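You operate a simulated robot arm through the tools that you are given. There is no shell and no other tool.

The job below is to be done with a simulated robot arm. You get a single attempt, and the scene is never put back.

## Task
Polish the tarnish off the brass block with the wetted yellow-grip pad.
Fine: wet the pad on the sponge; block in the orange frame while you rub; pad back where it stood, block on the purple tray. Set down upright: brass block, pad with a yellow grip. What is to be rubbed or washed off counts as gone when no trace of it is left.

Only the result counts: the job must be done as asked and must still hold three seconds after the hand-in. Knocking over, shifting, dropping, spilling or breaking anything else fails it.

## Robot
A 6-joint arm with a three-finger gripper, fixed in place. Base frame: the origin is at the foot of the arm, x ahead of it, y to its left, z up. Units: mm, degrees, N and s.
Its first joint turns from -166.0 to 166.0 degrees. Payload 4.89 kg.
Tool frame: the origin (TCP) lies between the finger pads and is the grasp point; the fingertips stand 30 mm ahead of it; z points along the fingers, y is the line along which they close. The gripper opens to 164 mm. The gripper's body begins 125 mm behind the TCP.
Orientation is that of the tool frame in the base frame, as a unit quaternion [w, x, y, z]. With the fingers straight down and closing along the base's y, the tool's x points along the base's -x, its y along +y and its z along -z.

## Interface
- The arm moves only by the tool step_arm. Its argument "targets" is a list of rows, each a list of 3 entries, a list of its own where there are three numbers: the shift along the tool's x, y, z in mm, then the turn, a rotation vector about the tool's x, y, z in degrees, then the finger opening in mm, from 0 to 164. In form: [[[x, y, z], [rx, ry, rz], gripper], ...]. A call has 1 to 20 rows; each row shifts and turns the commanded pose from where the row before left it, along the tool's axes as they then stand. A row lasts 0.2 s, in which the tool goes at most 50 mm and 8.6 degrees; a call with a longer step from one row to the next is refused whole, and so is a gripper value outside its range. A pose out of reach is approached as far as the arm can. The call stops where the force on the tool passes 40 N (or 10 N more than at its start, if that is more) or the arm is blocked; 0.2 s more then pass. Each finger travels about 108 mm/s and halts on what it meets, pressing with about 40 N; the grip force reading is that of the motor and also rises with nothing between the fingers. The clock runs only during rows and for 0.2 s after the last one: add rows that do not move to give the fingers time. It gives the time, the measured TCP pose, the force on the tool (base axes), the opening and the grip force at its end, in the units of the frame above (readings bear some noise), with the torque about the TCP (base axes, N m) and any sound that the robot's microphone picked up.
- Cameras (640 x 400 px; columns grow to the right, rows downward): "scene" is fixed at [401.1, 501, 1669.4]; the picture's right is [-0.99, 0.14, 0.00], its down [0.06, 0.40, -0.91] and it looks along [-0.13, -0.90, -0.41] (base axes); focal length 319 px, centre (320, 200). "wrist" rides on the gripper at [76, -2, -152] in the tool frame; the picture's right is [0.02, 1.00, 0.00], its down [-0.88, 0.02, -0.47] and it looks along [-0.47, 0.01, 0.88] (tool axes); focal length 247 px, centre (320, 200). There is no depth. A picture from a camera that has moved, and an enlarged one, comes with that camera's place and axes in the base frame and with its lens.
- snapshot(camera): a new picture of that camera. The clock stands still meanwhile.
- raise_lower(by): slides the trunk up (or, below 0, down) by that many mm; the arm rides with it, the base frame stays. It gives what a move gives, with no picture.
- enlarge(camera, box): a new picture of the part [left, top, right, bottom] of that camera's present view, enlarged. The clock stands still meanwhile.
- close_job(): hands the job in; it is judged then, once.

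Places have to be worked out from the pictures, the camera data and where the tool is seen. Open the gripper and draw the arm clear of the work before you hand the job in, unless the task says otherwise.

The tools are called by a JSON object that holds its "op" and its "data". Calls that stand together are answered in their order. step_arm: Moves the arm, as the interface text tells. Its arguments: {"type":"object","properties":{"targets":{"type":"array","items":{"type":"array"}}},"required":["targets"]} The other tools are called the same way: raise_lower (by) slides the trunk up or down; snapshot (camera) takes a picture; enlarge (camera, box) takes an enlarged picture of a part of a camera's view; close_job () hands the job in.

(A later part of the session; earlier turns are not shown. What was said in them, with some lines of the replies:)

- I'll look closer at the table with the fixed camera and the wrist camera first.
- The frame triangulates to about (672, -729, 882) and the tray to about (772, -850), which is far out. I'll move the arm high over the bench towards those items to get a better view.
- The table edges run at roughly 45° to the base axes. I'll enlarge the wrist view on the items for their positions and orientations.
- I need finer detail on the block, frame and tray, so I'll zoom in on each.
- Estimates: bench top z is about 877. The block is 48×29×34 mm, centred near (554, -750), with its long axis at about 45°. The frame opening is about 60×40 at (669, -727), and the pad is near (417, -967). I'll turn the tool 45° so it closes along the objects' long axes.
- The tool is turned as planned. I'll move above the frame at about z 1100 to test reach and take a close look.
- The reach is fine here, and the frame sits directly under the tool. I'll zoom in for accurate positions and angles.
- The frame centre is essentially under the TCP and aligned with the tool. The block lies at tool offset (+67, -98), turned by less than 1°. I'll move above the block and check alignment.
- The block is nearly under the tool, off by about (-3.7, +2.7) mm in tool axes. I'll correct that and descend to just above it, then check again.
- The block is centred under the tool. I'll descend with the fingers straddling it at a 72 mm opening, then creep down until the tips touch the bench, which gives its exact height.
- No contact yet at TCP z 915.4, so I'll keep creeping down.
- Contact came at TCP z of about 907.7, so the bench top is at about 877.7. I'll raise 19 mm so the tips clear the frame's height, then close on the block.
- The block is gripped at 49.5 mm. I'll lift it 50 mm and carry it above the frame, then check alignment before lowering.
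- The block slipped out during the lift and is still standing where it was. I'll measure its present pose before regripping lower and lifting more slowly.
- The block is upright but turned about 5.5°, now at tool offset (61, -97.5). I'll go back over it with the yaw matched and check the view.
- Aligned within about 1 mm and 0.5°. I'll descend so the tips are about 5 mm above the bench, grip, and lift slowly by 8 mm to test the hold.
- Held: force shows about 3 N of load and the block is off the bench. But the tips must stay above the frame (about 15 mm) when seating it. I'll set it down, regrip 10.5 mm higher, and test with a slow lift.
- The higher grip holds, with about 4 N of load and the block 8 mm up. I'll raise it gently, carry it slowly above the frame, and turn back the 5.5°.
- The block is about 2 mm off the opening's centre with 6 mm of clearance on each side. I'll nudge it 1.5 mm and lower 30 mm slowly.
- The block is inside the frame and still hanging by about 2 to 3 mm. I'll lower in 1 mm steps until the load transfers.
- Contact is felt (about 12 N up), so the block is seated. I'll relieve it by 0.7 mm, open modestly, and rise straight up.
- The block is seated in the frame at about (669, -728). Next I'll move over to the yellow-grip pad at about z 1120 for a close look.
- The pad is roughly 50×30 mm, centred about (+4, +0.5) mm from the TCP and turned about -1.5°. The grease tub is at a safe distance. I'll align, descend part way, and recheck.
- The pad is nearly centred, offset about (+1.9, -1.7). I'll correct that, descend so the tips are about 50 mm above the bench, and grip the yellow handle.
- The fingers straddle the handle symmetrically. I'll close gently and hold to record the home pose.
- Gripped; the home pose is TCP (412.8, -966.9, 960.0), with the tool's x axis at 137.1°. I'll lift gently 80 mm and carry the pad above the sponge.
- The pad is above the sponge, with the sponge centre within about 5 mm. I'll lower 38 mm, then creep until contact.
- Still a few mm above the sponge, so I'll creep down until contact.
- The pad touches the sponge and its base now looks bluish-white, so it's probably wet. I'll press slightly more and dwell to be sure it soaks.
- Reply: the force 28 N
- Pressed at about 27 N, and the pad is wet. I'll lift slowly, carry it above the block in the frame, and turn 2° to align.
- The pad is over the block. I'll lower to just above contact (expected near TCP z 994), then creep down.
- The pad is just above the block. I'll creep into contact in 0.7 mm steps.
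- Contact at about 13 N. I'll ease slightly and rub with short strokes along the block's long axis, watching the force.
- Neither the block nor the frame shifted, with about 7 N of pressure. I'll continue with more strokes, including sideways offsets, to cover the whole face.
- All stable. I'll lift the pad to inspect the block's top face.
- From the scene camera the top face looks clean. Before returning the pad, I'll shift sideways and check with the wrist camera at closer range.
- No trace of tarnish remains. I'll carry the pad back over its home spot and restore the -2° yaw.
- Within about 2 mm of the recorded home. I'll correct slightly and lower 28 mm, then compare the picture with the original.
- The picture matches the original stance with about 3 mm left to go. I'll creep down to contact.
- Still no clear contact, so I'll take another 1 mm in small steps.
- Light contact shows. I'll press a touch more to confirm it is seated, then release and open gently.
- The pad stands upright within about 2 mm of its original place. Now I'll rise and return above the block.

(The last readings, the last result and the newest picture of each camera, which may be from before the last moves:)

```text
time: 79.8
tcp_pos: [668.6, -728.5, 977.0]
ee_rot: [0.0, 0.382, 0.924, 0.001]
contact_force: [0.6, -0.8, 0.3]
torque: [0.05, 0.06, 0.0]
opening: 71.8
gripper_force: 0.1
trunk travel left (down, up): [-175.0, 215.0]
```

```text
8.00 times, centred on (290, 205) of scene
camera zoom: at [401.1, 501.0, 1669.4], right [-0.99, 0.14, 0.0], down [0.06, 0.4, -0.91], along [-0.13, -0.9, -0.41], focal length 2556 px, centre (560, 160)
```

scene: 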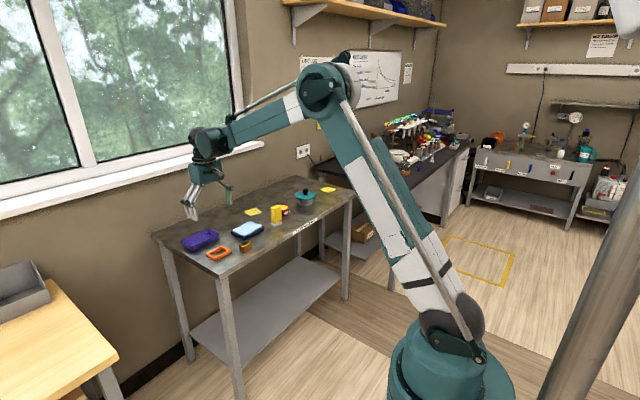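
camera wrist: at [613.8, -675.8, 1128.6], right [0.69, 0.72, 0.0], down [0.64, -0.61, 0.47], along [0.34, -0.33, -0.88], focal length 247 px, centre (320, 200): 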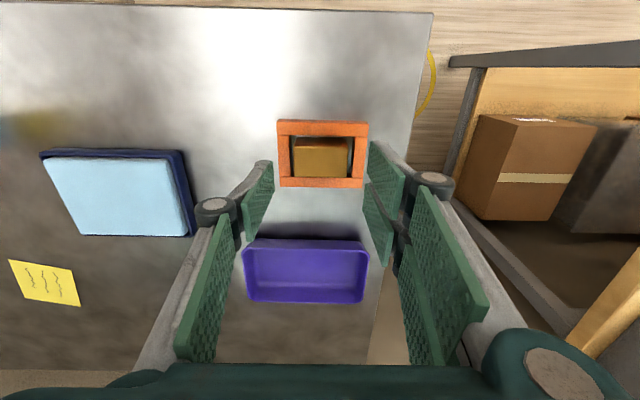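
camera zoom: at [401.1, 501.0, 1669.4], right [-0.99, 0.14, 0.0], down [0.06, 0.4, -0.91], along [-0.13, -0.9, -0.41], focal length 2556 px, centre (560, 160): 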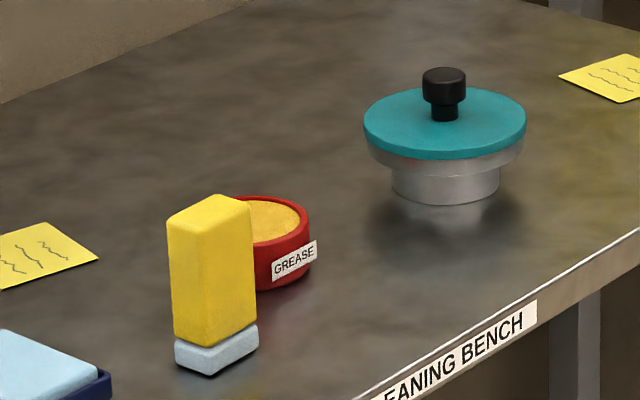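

The block is centred under the tool (offset -0.5, +0.5). I'll descend to the same grasp height as before, close, and lift slowly.

{"op": "step_arm", "data": {"targets": [[[-0.5, 0.5, 15], [0, 0, 0], 72], [[0, 0, 15], [0, 0, 0], 68], [[0, 0, 12], [0, 0, 0], 64], [[0, 0, 6], [0, 0, 0], 64], [[0, 0, 3.2], [0, 0, 0], 64], [[0, 0, 0], [0, 0, 0], 64], [[0, 0, 0], [0, 0, 0], 50], [[0, 0, 0], [0, 0, 0], 35], [[0, 0, 0], [0, 0, 0], 20], [[0, 0, 0], [0, 0, 0], 20], [[0, 0, 0], [0, 0, 0], 20]]}}

{"op": "enlarge", "data": {"camera": "wrist", "box": [260, 110, 380, 230]}}

{"op": "enlarge", "data": {"camera": "scene", "box": [180, 220, 244, 270]}}

```text
time: 82.2
tcp_pos: [669.8, -729.7, 927.5]
ee_rot: [0.0, 0.382, 0.924, 0.001]
contact_force: [-0.3, -0.7, 0.2]
torque: [0.03, 0.01, -0.04]
opening: 49.8
gripper_force: 40.4
trunk travel left (down, up): [-175.0, 215.0]
```

```text
3.33 times, centred on (320, 170) of wrist
camera zoom: at [614.7, -675.5, 1079.2], right [0.69, 0.72, 0.0], down [0.64, -0.61, 0.47], along [0.34, -0.33, -0.88], focal length 823 px, centre (320, 300)
```

zoom: 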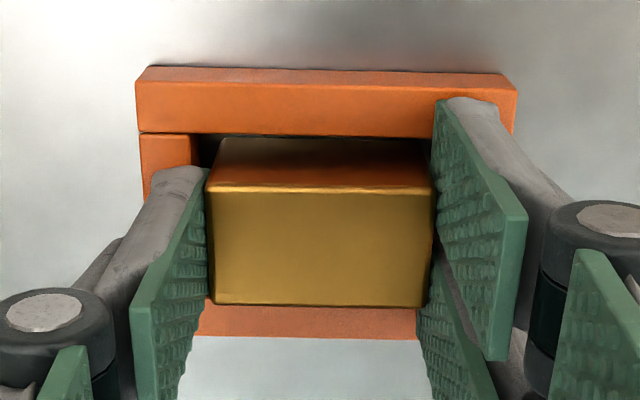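

```text
8.00 times, centred on (212, 245) of scene
camera zoom: at [401.1, 501.0, 1669.4], right [-0.99, 0.14, 0.0], down [0.06, 0.4, -0.91], along [-0.13, -0.9, -0.41], focal length 2556 px, centre (1184, -160)
```

zoom: 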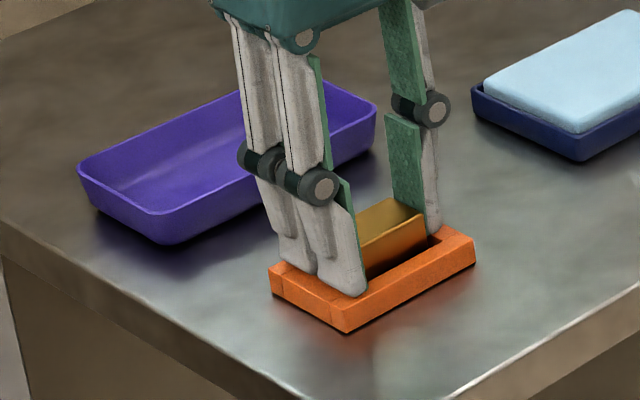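

The grip is about 2 mm higher than the one that held before. I'll reopen slightly, lower 2 mm, and regrip.

{"op": "step_arm", "data": {"targets": [[[0, 0, 0], [0, 0, 0], 56], [[0, 0, 0], [0, 0, 0], 58], [[0, 0, 1], [0, 0, 0], 58], [[0, 0, 1.2], [0, 0, 0], 58], [[0, 0, 0], [0, 0, 0], 45], [[0, 0, 0], [0, 0, 0], 30], [[0, 0, 0], [0, 0, 0], 20], [[0, 0, 0], [0, 0, 0], 20], [[0, 0, 0], [0, 0, 0], 20]]}}

```text
time: 84.2
tcp_pos: [670.0, -726.4, 926.6]
ee_rot: [0.0, 0.382, 0.924, 0.0]
contact_force: [3.5, 0.8, 7.3]
torque: [0.11, -0.09, -0.02]
opening: 49.6
gripper_force: 40.3
trunk travel left (down, up): [-175.0, 215.0]
```

A 7 N upward force suggests the tips are just touching the frame top. I'll lift slowly in 1 mm steps and check the hold.

{"op": "step_arm", "data": {"targets": [[[0, 0, -0.7], [0, 0, 0], 20], [[0, 0, -0.7], [0, 0, 0], 20], [[0, 0, -1], [0, 0, 0], 20], [[0, 0, -1], [0, 0, 0], 20], [[0, 0, -1.5], [0, 0, 0], 20], [[0, 0, -1.5], [0, 0, 0], 20], [[0, 0, -1.5], [0, 0, 0], 20], [[0, 0, 0], [0, 0, 0], 20]]}}

{"op": "enlarge", "data": {"camera": "wrist", "box": [260, 110, 380, 230]}}

{"op": "enlarge", "data": {"camera": "scene", "box": [180, 220, 244, 270]}}

```text
time: 86.0
tcp_pos: [670.2, -728.8, 931.7]
ee_rot: [0.001, 0.381, 0.925, 0.0]
contact_force: [1.0, 0.9, -4.1]
torque: [0.01, 0.03, -0.01]
opening: 49.9
gripper_force: 40.5
trunk travel left (down, up): [-175.0, 215.0]
```

```text
3.33 times, centred on (320, 170) of wrist
camera zoom: at [614.7, -676.0, 1084.6], right [0.69, 0.72, 0.0], down [0.64, -0.61, 0.47], along [0.34, -0.33, -0.88], focal length 823 px, centre (320, 300)
```

zoom: 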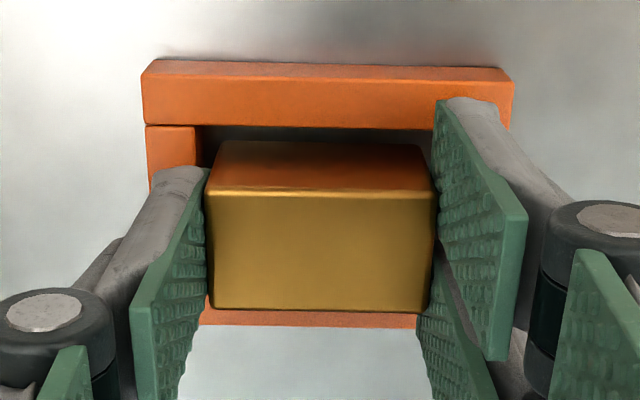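

```text
8.00 times, centred on (212, 245) of scene
camera zoom: at [401.1, 501.0, 1669.4], right [-0.99, 0.14, 0.0], down [0.06, 0.4, -0.91], along [-0.13, -0.9, -0.41], focal length 2556 px, centre (1184, -160)
```

zoom: 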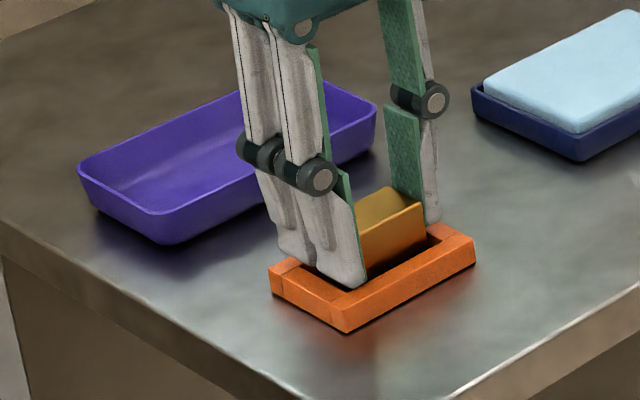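

The block is held (about 4 N) and the frame hasn't moved. I'll lift slowly to clear the frame and tray walls.

{"op": "step_arm", "data": {"targets": [[[0, 0, -2], [0, 0, 0], 20], [[0, 0, -3], [0, 0, 0], 20], [[0, 0, -4], [0, 0, 0], 20], [[0, 0, -4.5], [0, 0, 0], 20], [[0, 0, -4.5], [0, 0, 0], 20], [[0, 0, -4.5], [0, 0, 0], 20], [[0, 0, -4.5], [0, 0, 0], 20], [[0, 0, -4.5], [0, 0, 0], 20], [[0, 0, -4.5], [0, 0, 0], 20], [[0, 0, -4.5], [0, 0, 0], 20], [[0, 0, -4.5], [0, 0, 0], 20], [[0, 0, -4], [0, 0, 0], 20], [[0, 0, -2], [0, 0, 0], 20], [[0, 0, 0], [0, 0, 0], 20]]}}

{"op": "enlarge", "data": {"camera": "scene", "box": [180, 210, 244, 260]}}

```text
time: 89.0
tcp_pos: [670.7, -728.8, 983.8]
ee_rot: [0.0, 0.382, 0.924, 0.0]
contact_force: [-0.4, 0.8, -4.2]
torque: [0.0, 0.01, 0.01]
opening: 49.5
gripper_force: 40.0
trunk travel left (down, up): [-175.0, 215.0]
```

```text
8.00 times, centred on (212, 235) of scene
camera zoom: at [401.1, 501.0, 1669.4], right [-0.99, 0.14, 0.0], down [0.06, 0.4, -0.91], along [-0.13, -0.9, -0.41], focal length 2556 px, centre (1184, -80)
```

zoom: 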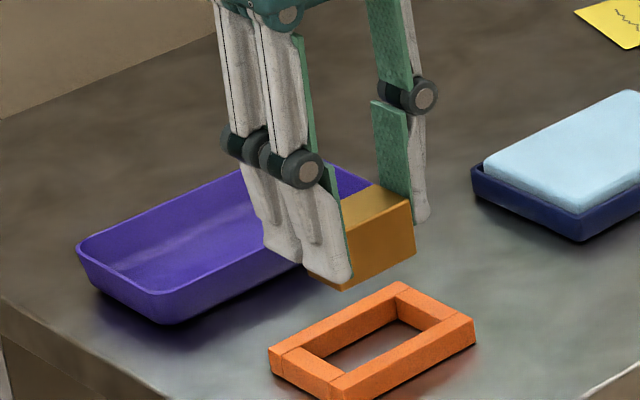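

The block is well clear of the frame. I'll move slowly outward over the purple tray centre and check that the arm still reaches.

{"op": "step_arm", "data": {"targets": [[[-3, -0.3, 0], [0, 0, 0], 20], [[-7, -0.7, 0], [0, 0, 0], 20], [[-11, -1, 0], [0, 0, 0], 20], [[-13, -1.2, 0], [0, 0, 0], 20], [[-13, -1.3, 0], [0, 0, 0], 20], [[-13, -1.3, 0], [0, 0, 0], 20], [[-13, -1.3, 0], [0, 0, 0], 20], [[-13, -1.3, 0], [0, 0, 0], 20], [[-13, -1.3, 0], [0, 0, 0], 20], [[-13, -1.3, 0], [0, 0, 0], 20], [[-13, -1.3, 0], [0, 0, 0], 20], [[-12, -1.2, 0], [0, 0, 0], 20], [[-9, -0.6, 0], [0, 0, 0], 20], [[-5, -0.5, 0], [0, 0, 0], 20], [[-1.7, 0, 0], [0, 0, 0], 20], [[0, 0, 0], [0, 0, 0], 20], [[0, 0, 0], [0, 0, 0], 20]]}}

{"op": "snapshot", "data": {"camera": "wrist"}}

{"op": "enlarge", "data": {"camera": "scene", "box": [160, 190, 256, 260]}}

{"op": "snapshot", "data": {"camera": "scene"}}

```text
time: 92.6
tcp_pos: [767.9, -846.3, 982.4]
ee_rot: [0.0, 0.382, 0.924, 0.0]
contact_force: [-0.5, 0.7, -4.5]
torque: [-0.01, -0.01, 0.03]
opening: 49.6
gripper_force: 39.8
trunk travel left (down, up): [-175.0, 215.0]
```

```text
taken
camera wrist: at [711.9, -794.1, 1135.2], right [0.69, 0.72, 0.0], down [0.64, -0.61, 0.47], along [0.34, -0.33, -0.88], focal length 247 px, centre (320, 200)
```

wrist: 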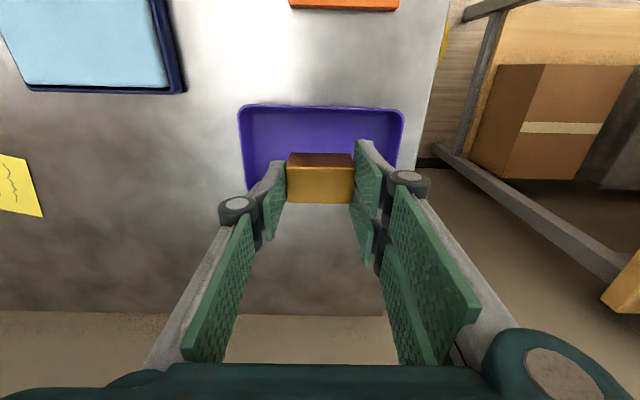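

```text
5.71 times, centred on (208, 225) of scene
camera zoom: at [401.1, 501.0, 1669.4], right [-0.99, 0.14, 0.0], down [0.06, 0.4, -0.91], along [-0.13, -0.9, -0.41], focal length 1825 px, centre (960, 57)
```

zoom: 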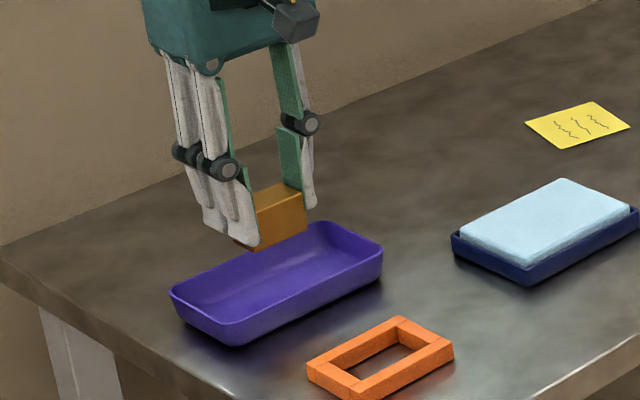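

```text
taken
```

scene: 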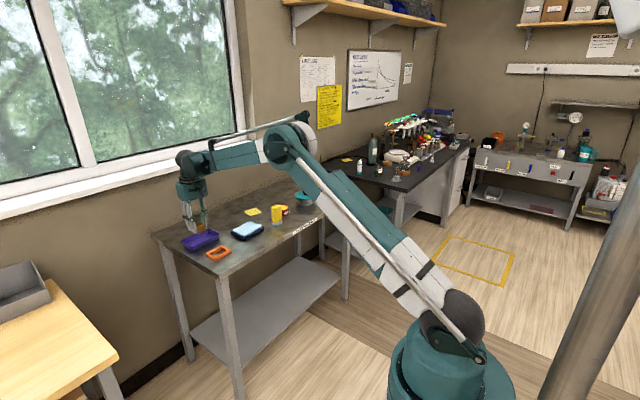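

Reach is fine, and the tray centre is within about 2 mm of the tool. I'll lower 48 mm steadily, then creep to contact with the tray floor.

{"op": "step_arm", "data": {"targets": [[[0, 0, 2], [0, 0, 0], 20], [[0, 0, 4], [0, 0, 0], 20], [[0, 0, 5], [0, 0, 0], 20], [[0, 0, 5], [0, 0, 0], 20], [[0, 0, 5], [0, 0, 0], 20], [[0, 0, 5], [0, 0, 0], 20], [[0, 0, 5], [0, 0, 0], 20], [[0, 0, 5], [0, 0, 0], 20], [[0, 0, 5], [0, 0, 0], 20], [[0, 0, 4], [0, 0, 0], 20], [[0, 0, 2], [0, 0, 0], 20], [[0, 0, 1], [0, 0, 0], 20], [[0, 0, 0], [0, 0, 0], 20]]}}

{"op": "enlarge", "data": {"camera": "scene", "box": [170, 200, 234, 250]}}

{"op": "enlarge", "data": {"camera": "wrist", "box": [220, 80, 420, 240]}}

```text
time: 95.4
tcp_pos: [767.9, -848.6, 934.7]
ee_rot: [0.001, 0.381, 0.924, 0.001]
contact_force: [-0.7, 0.0, -5.3]
torque: [-0.02, 0.04, 0.01]
opening: 49.9
gripper_force: 40.1
trunk travel left (down, up): [-175.0, 215.0]
```

```text
8.00 times, centred on (202, 225) of scene
camera zoom: at [401.1, 501.0, 1669.4], right [-0.99, 0.14, 0.0], down [0.06, 0.4, -0.91], along [-0.13, -0.9, -0.41], focal length 2556 px, centre (1264, 0)
```

zoom: 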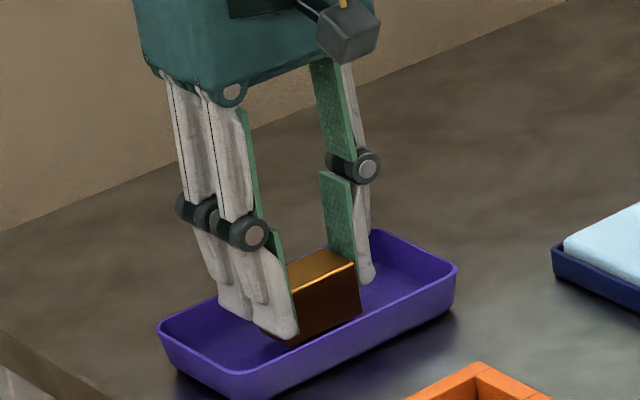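

```text
2.50 times, centred on (320, 160) of wrist
camera zoom: at [712.4, -795.0, 1086.8], right [0.69, 0.72, 0.0], down [0.64, -0.61, 0.47], along [0.34, -0.33, -0.88], focal length 617 px, centre (320, 300)
```

zoom: 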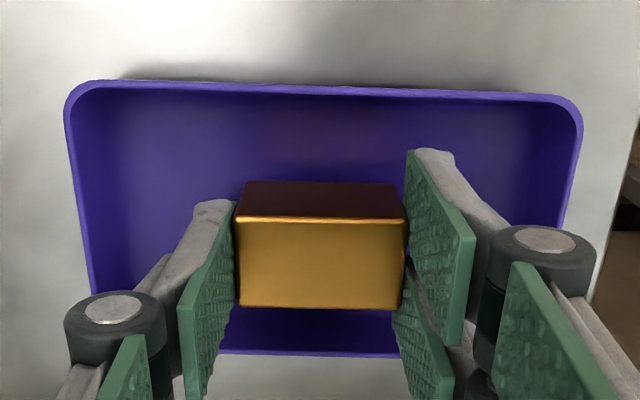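

The block is inside the tray, still hanging. I'll creep down to contact.

{"op": "step_arm", "data": {"targets": [[[0, 0, 1], [0, 0, 0], 20], [[0, 0, 1], [0, 0, 0], 20], [[0, 0, 1], [0, 0, 0], 20], [[0, 0, 0.7], [0, 0, 0], 20], [[0, 0, 0], [0, 0, 0], 20]]}}

```text
time: 96.6
tcp_pos: [768.5, -847.9, 930.9]
ee_rot: [0.0, 0.382, 0.924, 0.0]
contact_force: [0.4, -0.3, -4.5]
torque: [-0.01, -0.03, -0.01]
opening: 49.9
gripper_force: 40.3
trunk travel left (down, up): [-175.0, 215.0]
```

{"op": "step_arm", "data": {"targets": [[[0, 0, 0.7], [0, 0, 0], 20], [[0, 0, 0.7], [0, 0, 0], 20], [[0, 0, 0], [0, 0, 0], 20]]}}

```text
time: 97.4
tcp_pos: [767.5, -846.5, 929.8]
ee_rot: [0.0, 0.382, 0.924, 0.0]
contact_force: [0.2, -0.2, -5.3]
torque: [-0.01, 0.0, -0.01]
opening: 49.4
gripper_force: 40.0
trunk travel left (down, up): [-175.0, 215.0]
```

Still hanging, so I'll continue in small steps.

{"op": "step_arm", "data": {"targets": [[[0, 0, 0.6], [0, 0, 0], 20], [[0, 0, 0.6], [0, 0, 0], 20], [[0, 0, 0], [0, 0, 0], 20]]}}

```text
time: 98.2
tcp_pos: [767.6, -847.2, 929.8]
ee_rot: [-0.001, 0.382, 0.924, 0.0]
contact_force: [-2.0, -2.0, 6.2]
torque: [-0.16, 0.12, 0.01]
opening: 49.7
gripper_force: 40.2
trunk travel left (down, up): [-175.0, 215.0]
```

The load has transferred: +6 N means the block rests on the tray floor. I'll open gradually and withdraw straight up.

{"op": "step_arm", "data": {"targets": [[[0, 0, 0], [0, 0, 0], 20], [[0, 0, 0], [0, 0, 0], 52], [[0, 0, 0], [0, 0, 0], 60], [[0, 0, 0], [0, 0, 0], 70], [[0, 0, 0], [0, 0, 0], 70], [[0, 0, -10], [0, 0, 0], 70], [[0, 0, -20], [0, 0, 0], 70], [[0, 0, -40], [0, 0, 0], 70], [[0, 0, -40], [0, 0, 0], 70], [[0, 0, -40], [0, 0, 0], 70], [[0, 0, 0], [0, 0, 0], 70]]}}

{"op": "enlarge", "data": {"camera": "wrist", "box": [220, 80, 420, 200]}}

{"op": "enlarge", "data": {"camera": "scene", "box": [150, 170, 360, 300]}}

{"op": "enlarge", "data": {"camera": "scene", "box": [170, 215, 234, 265]}}

```text
time: 100.6
tcp_pos: [766.1, -847.9, 1079.9]
ee_rot: [0.0, 0.382, 0.924, 0.0]
contact_force: [-1.1, 0.0, -0.1]
torque: [-0.06, -0.06, 0.01]
opening: 70.1
gripper_force: 0.1
trunk travel left (down, up): [-175.0, 215.0]
```

```text
3.20 times, centred on (320, 140) of wrist
camera zoom: at [710.8, -794.2, 1231.5], right [0.69, 0.72, 0.0], down [0.64, -0.61, 0.47], along [0.34, -0.33, -0.88], focal length 790 px, centre (320, 392)
```

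zoom: 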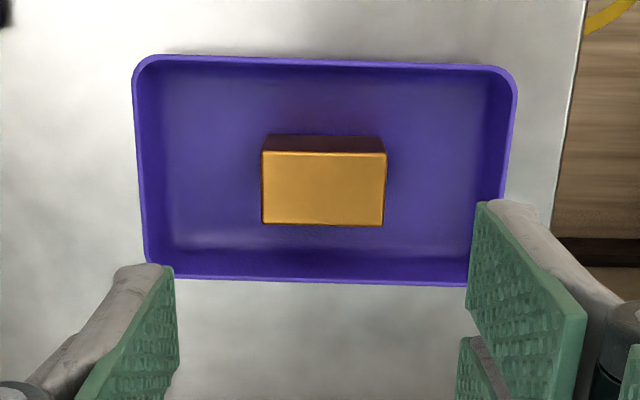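

```text
3.05 times, centred on (255, 235) of scene
camera zoom: at [401.1, 501.0, 1669.4], right [-0.99, 0.14, 0.0], down [0.06, 0.4, -0.91], along [-0.13, -0.9, -0.41], focal length 974 px, centre (518, 93)
```

zoom: 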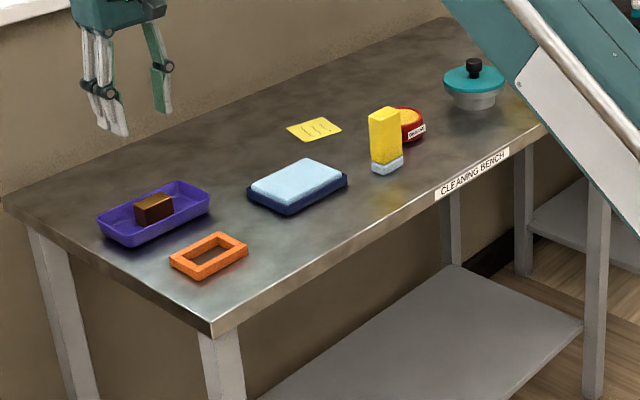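

```text
8.00 times, centred on (202, 240) of scene
camera zoom: at [401.1, 501.0, 1669.4], right [-0.99, 0.14, 0.0], down [0.06, 0.4, -0.91], along [-0.13, -0.9, -0.41], focal length 2556 px, centre (1264, -120)
```

zoom: 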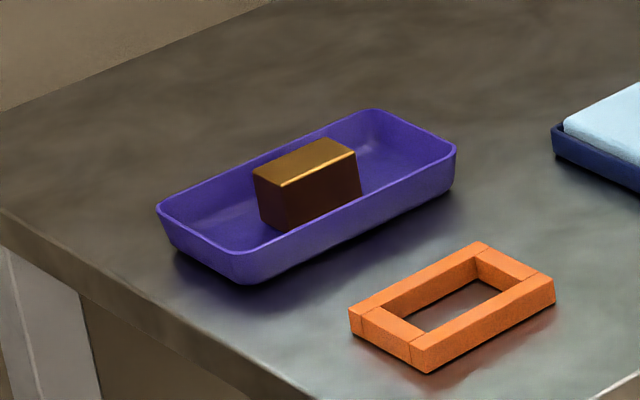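

The block sits upright in the tray, and the frame, sponge, tub and pot look unmoved. I'll do a last close check of the block face, and open and draw the arm back clear.

{"op": "enlarge", "data": {"camera": "wrist", "box": [295, 115, 345, 155]}}

{"op": "step_arm", "data": {"targets": [[[20, 0, -35], [0, 0, 0], 100], [[35, 0, -30], [0, 0, 0], 120], [[40, 0, -20], [0, 0, 0], 140], [[40, 0, -10], [0, 0, 0], 140], [[40, 0, 0], [0, 0, 0], 140], [[40, 0, 0], [0, 0, 0], 140], [[0, 0, 0], [0, 0, 0], 140]]}}

{"op": "snapshot", "data": {"camera": "wrist"}}

{"op": "snapshot", "data": {"camera": "scene"}}

```text
10.00 times, centred on (320, 135) of wrist
camera zoom: at [710.8, -794.2, 1231.5], right [0.69, 0.72, 0.0], down [0.64, -0.61, 0.47], along [0.34, -0.33, -0.88], focal length 2470 px, centre (320, 850)
```

zoom: 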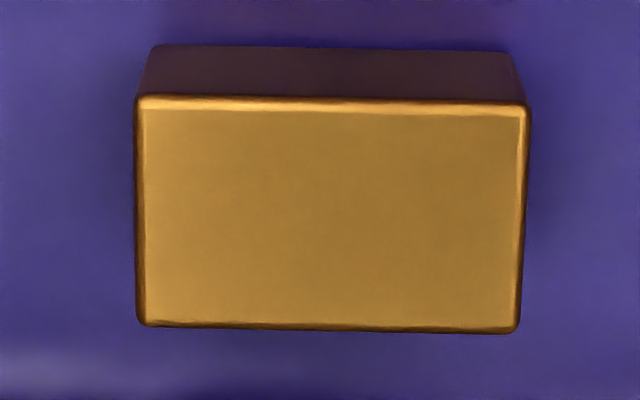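

```text
time: 102.2
tcp_pos: [613.8, -694.8, 1175.0]
ee_rot: [0.0, 0.382, 0.924, 0.0]
contact_force: [-0.5, -0.5, 0.4]
torque: [-0.13, -0.12, 0.01]
opening: 140.1
gripper_force: 0.1
trunk travel left (down, up): [-175.0, 215.0]
```

```text
taken
camera wrist: at [559.2, -642.4, 1326.5], right [0.69, 0.72, 0.0], down [0.64, -0.61, 0.47], along [0.34, -0.33, -0.88], focal length 247 px, centre (320, 200)
```

wrist: 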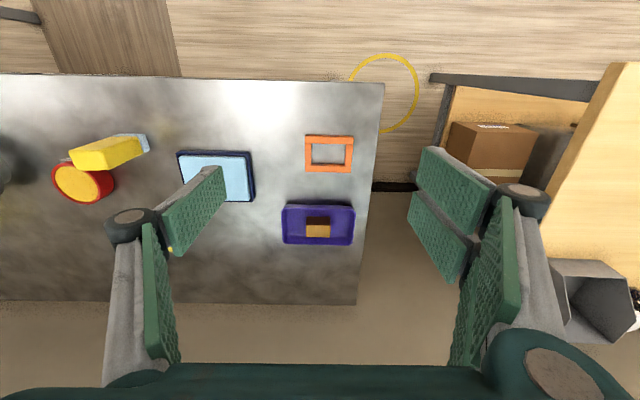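

```text
taken
```

scene: 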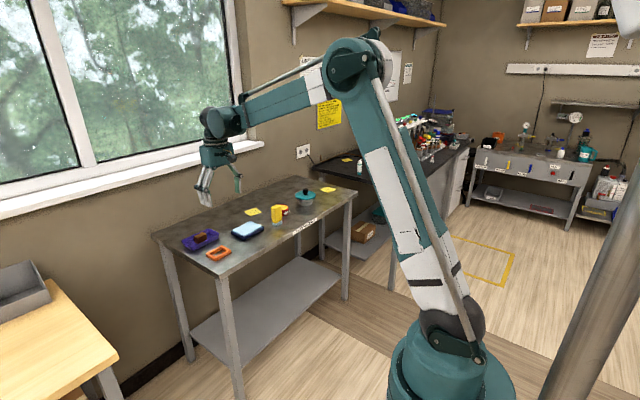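

The block's face is clean and it stands upright in the purple tray. The pad is upright in its place, nothing else has moved, and the arm is clear with the gripper open. I'm handing in the job.

{"op": "close_job", "data": {}}

```text
The job is handed in.
```

The job is handed in: the tarnish is off the brass block, and the block stands upright in the purple tray. Close pictures of the rubbed face show no trace of tarnish.

- **Pad:** I wetted it on the sponge before rubbing. It is back upright about 2 mm from where it first stood.
- **Block in the frame:** It stayed in the orange frame through all the rubbing, and the frame did not move.
- **Slips:** The block slipped out of the gripper on the first lift, before any rubbing. It stayed upright on the bench and only turned by about 5°, so I regripped it lower and lifted more slowly.
- **Everything else:** The sponge, grease tub and pot look unmoved in the final pictures. The arm is clear with the gripper open.
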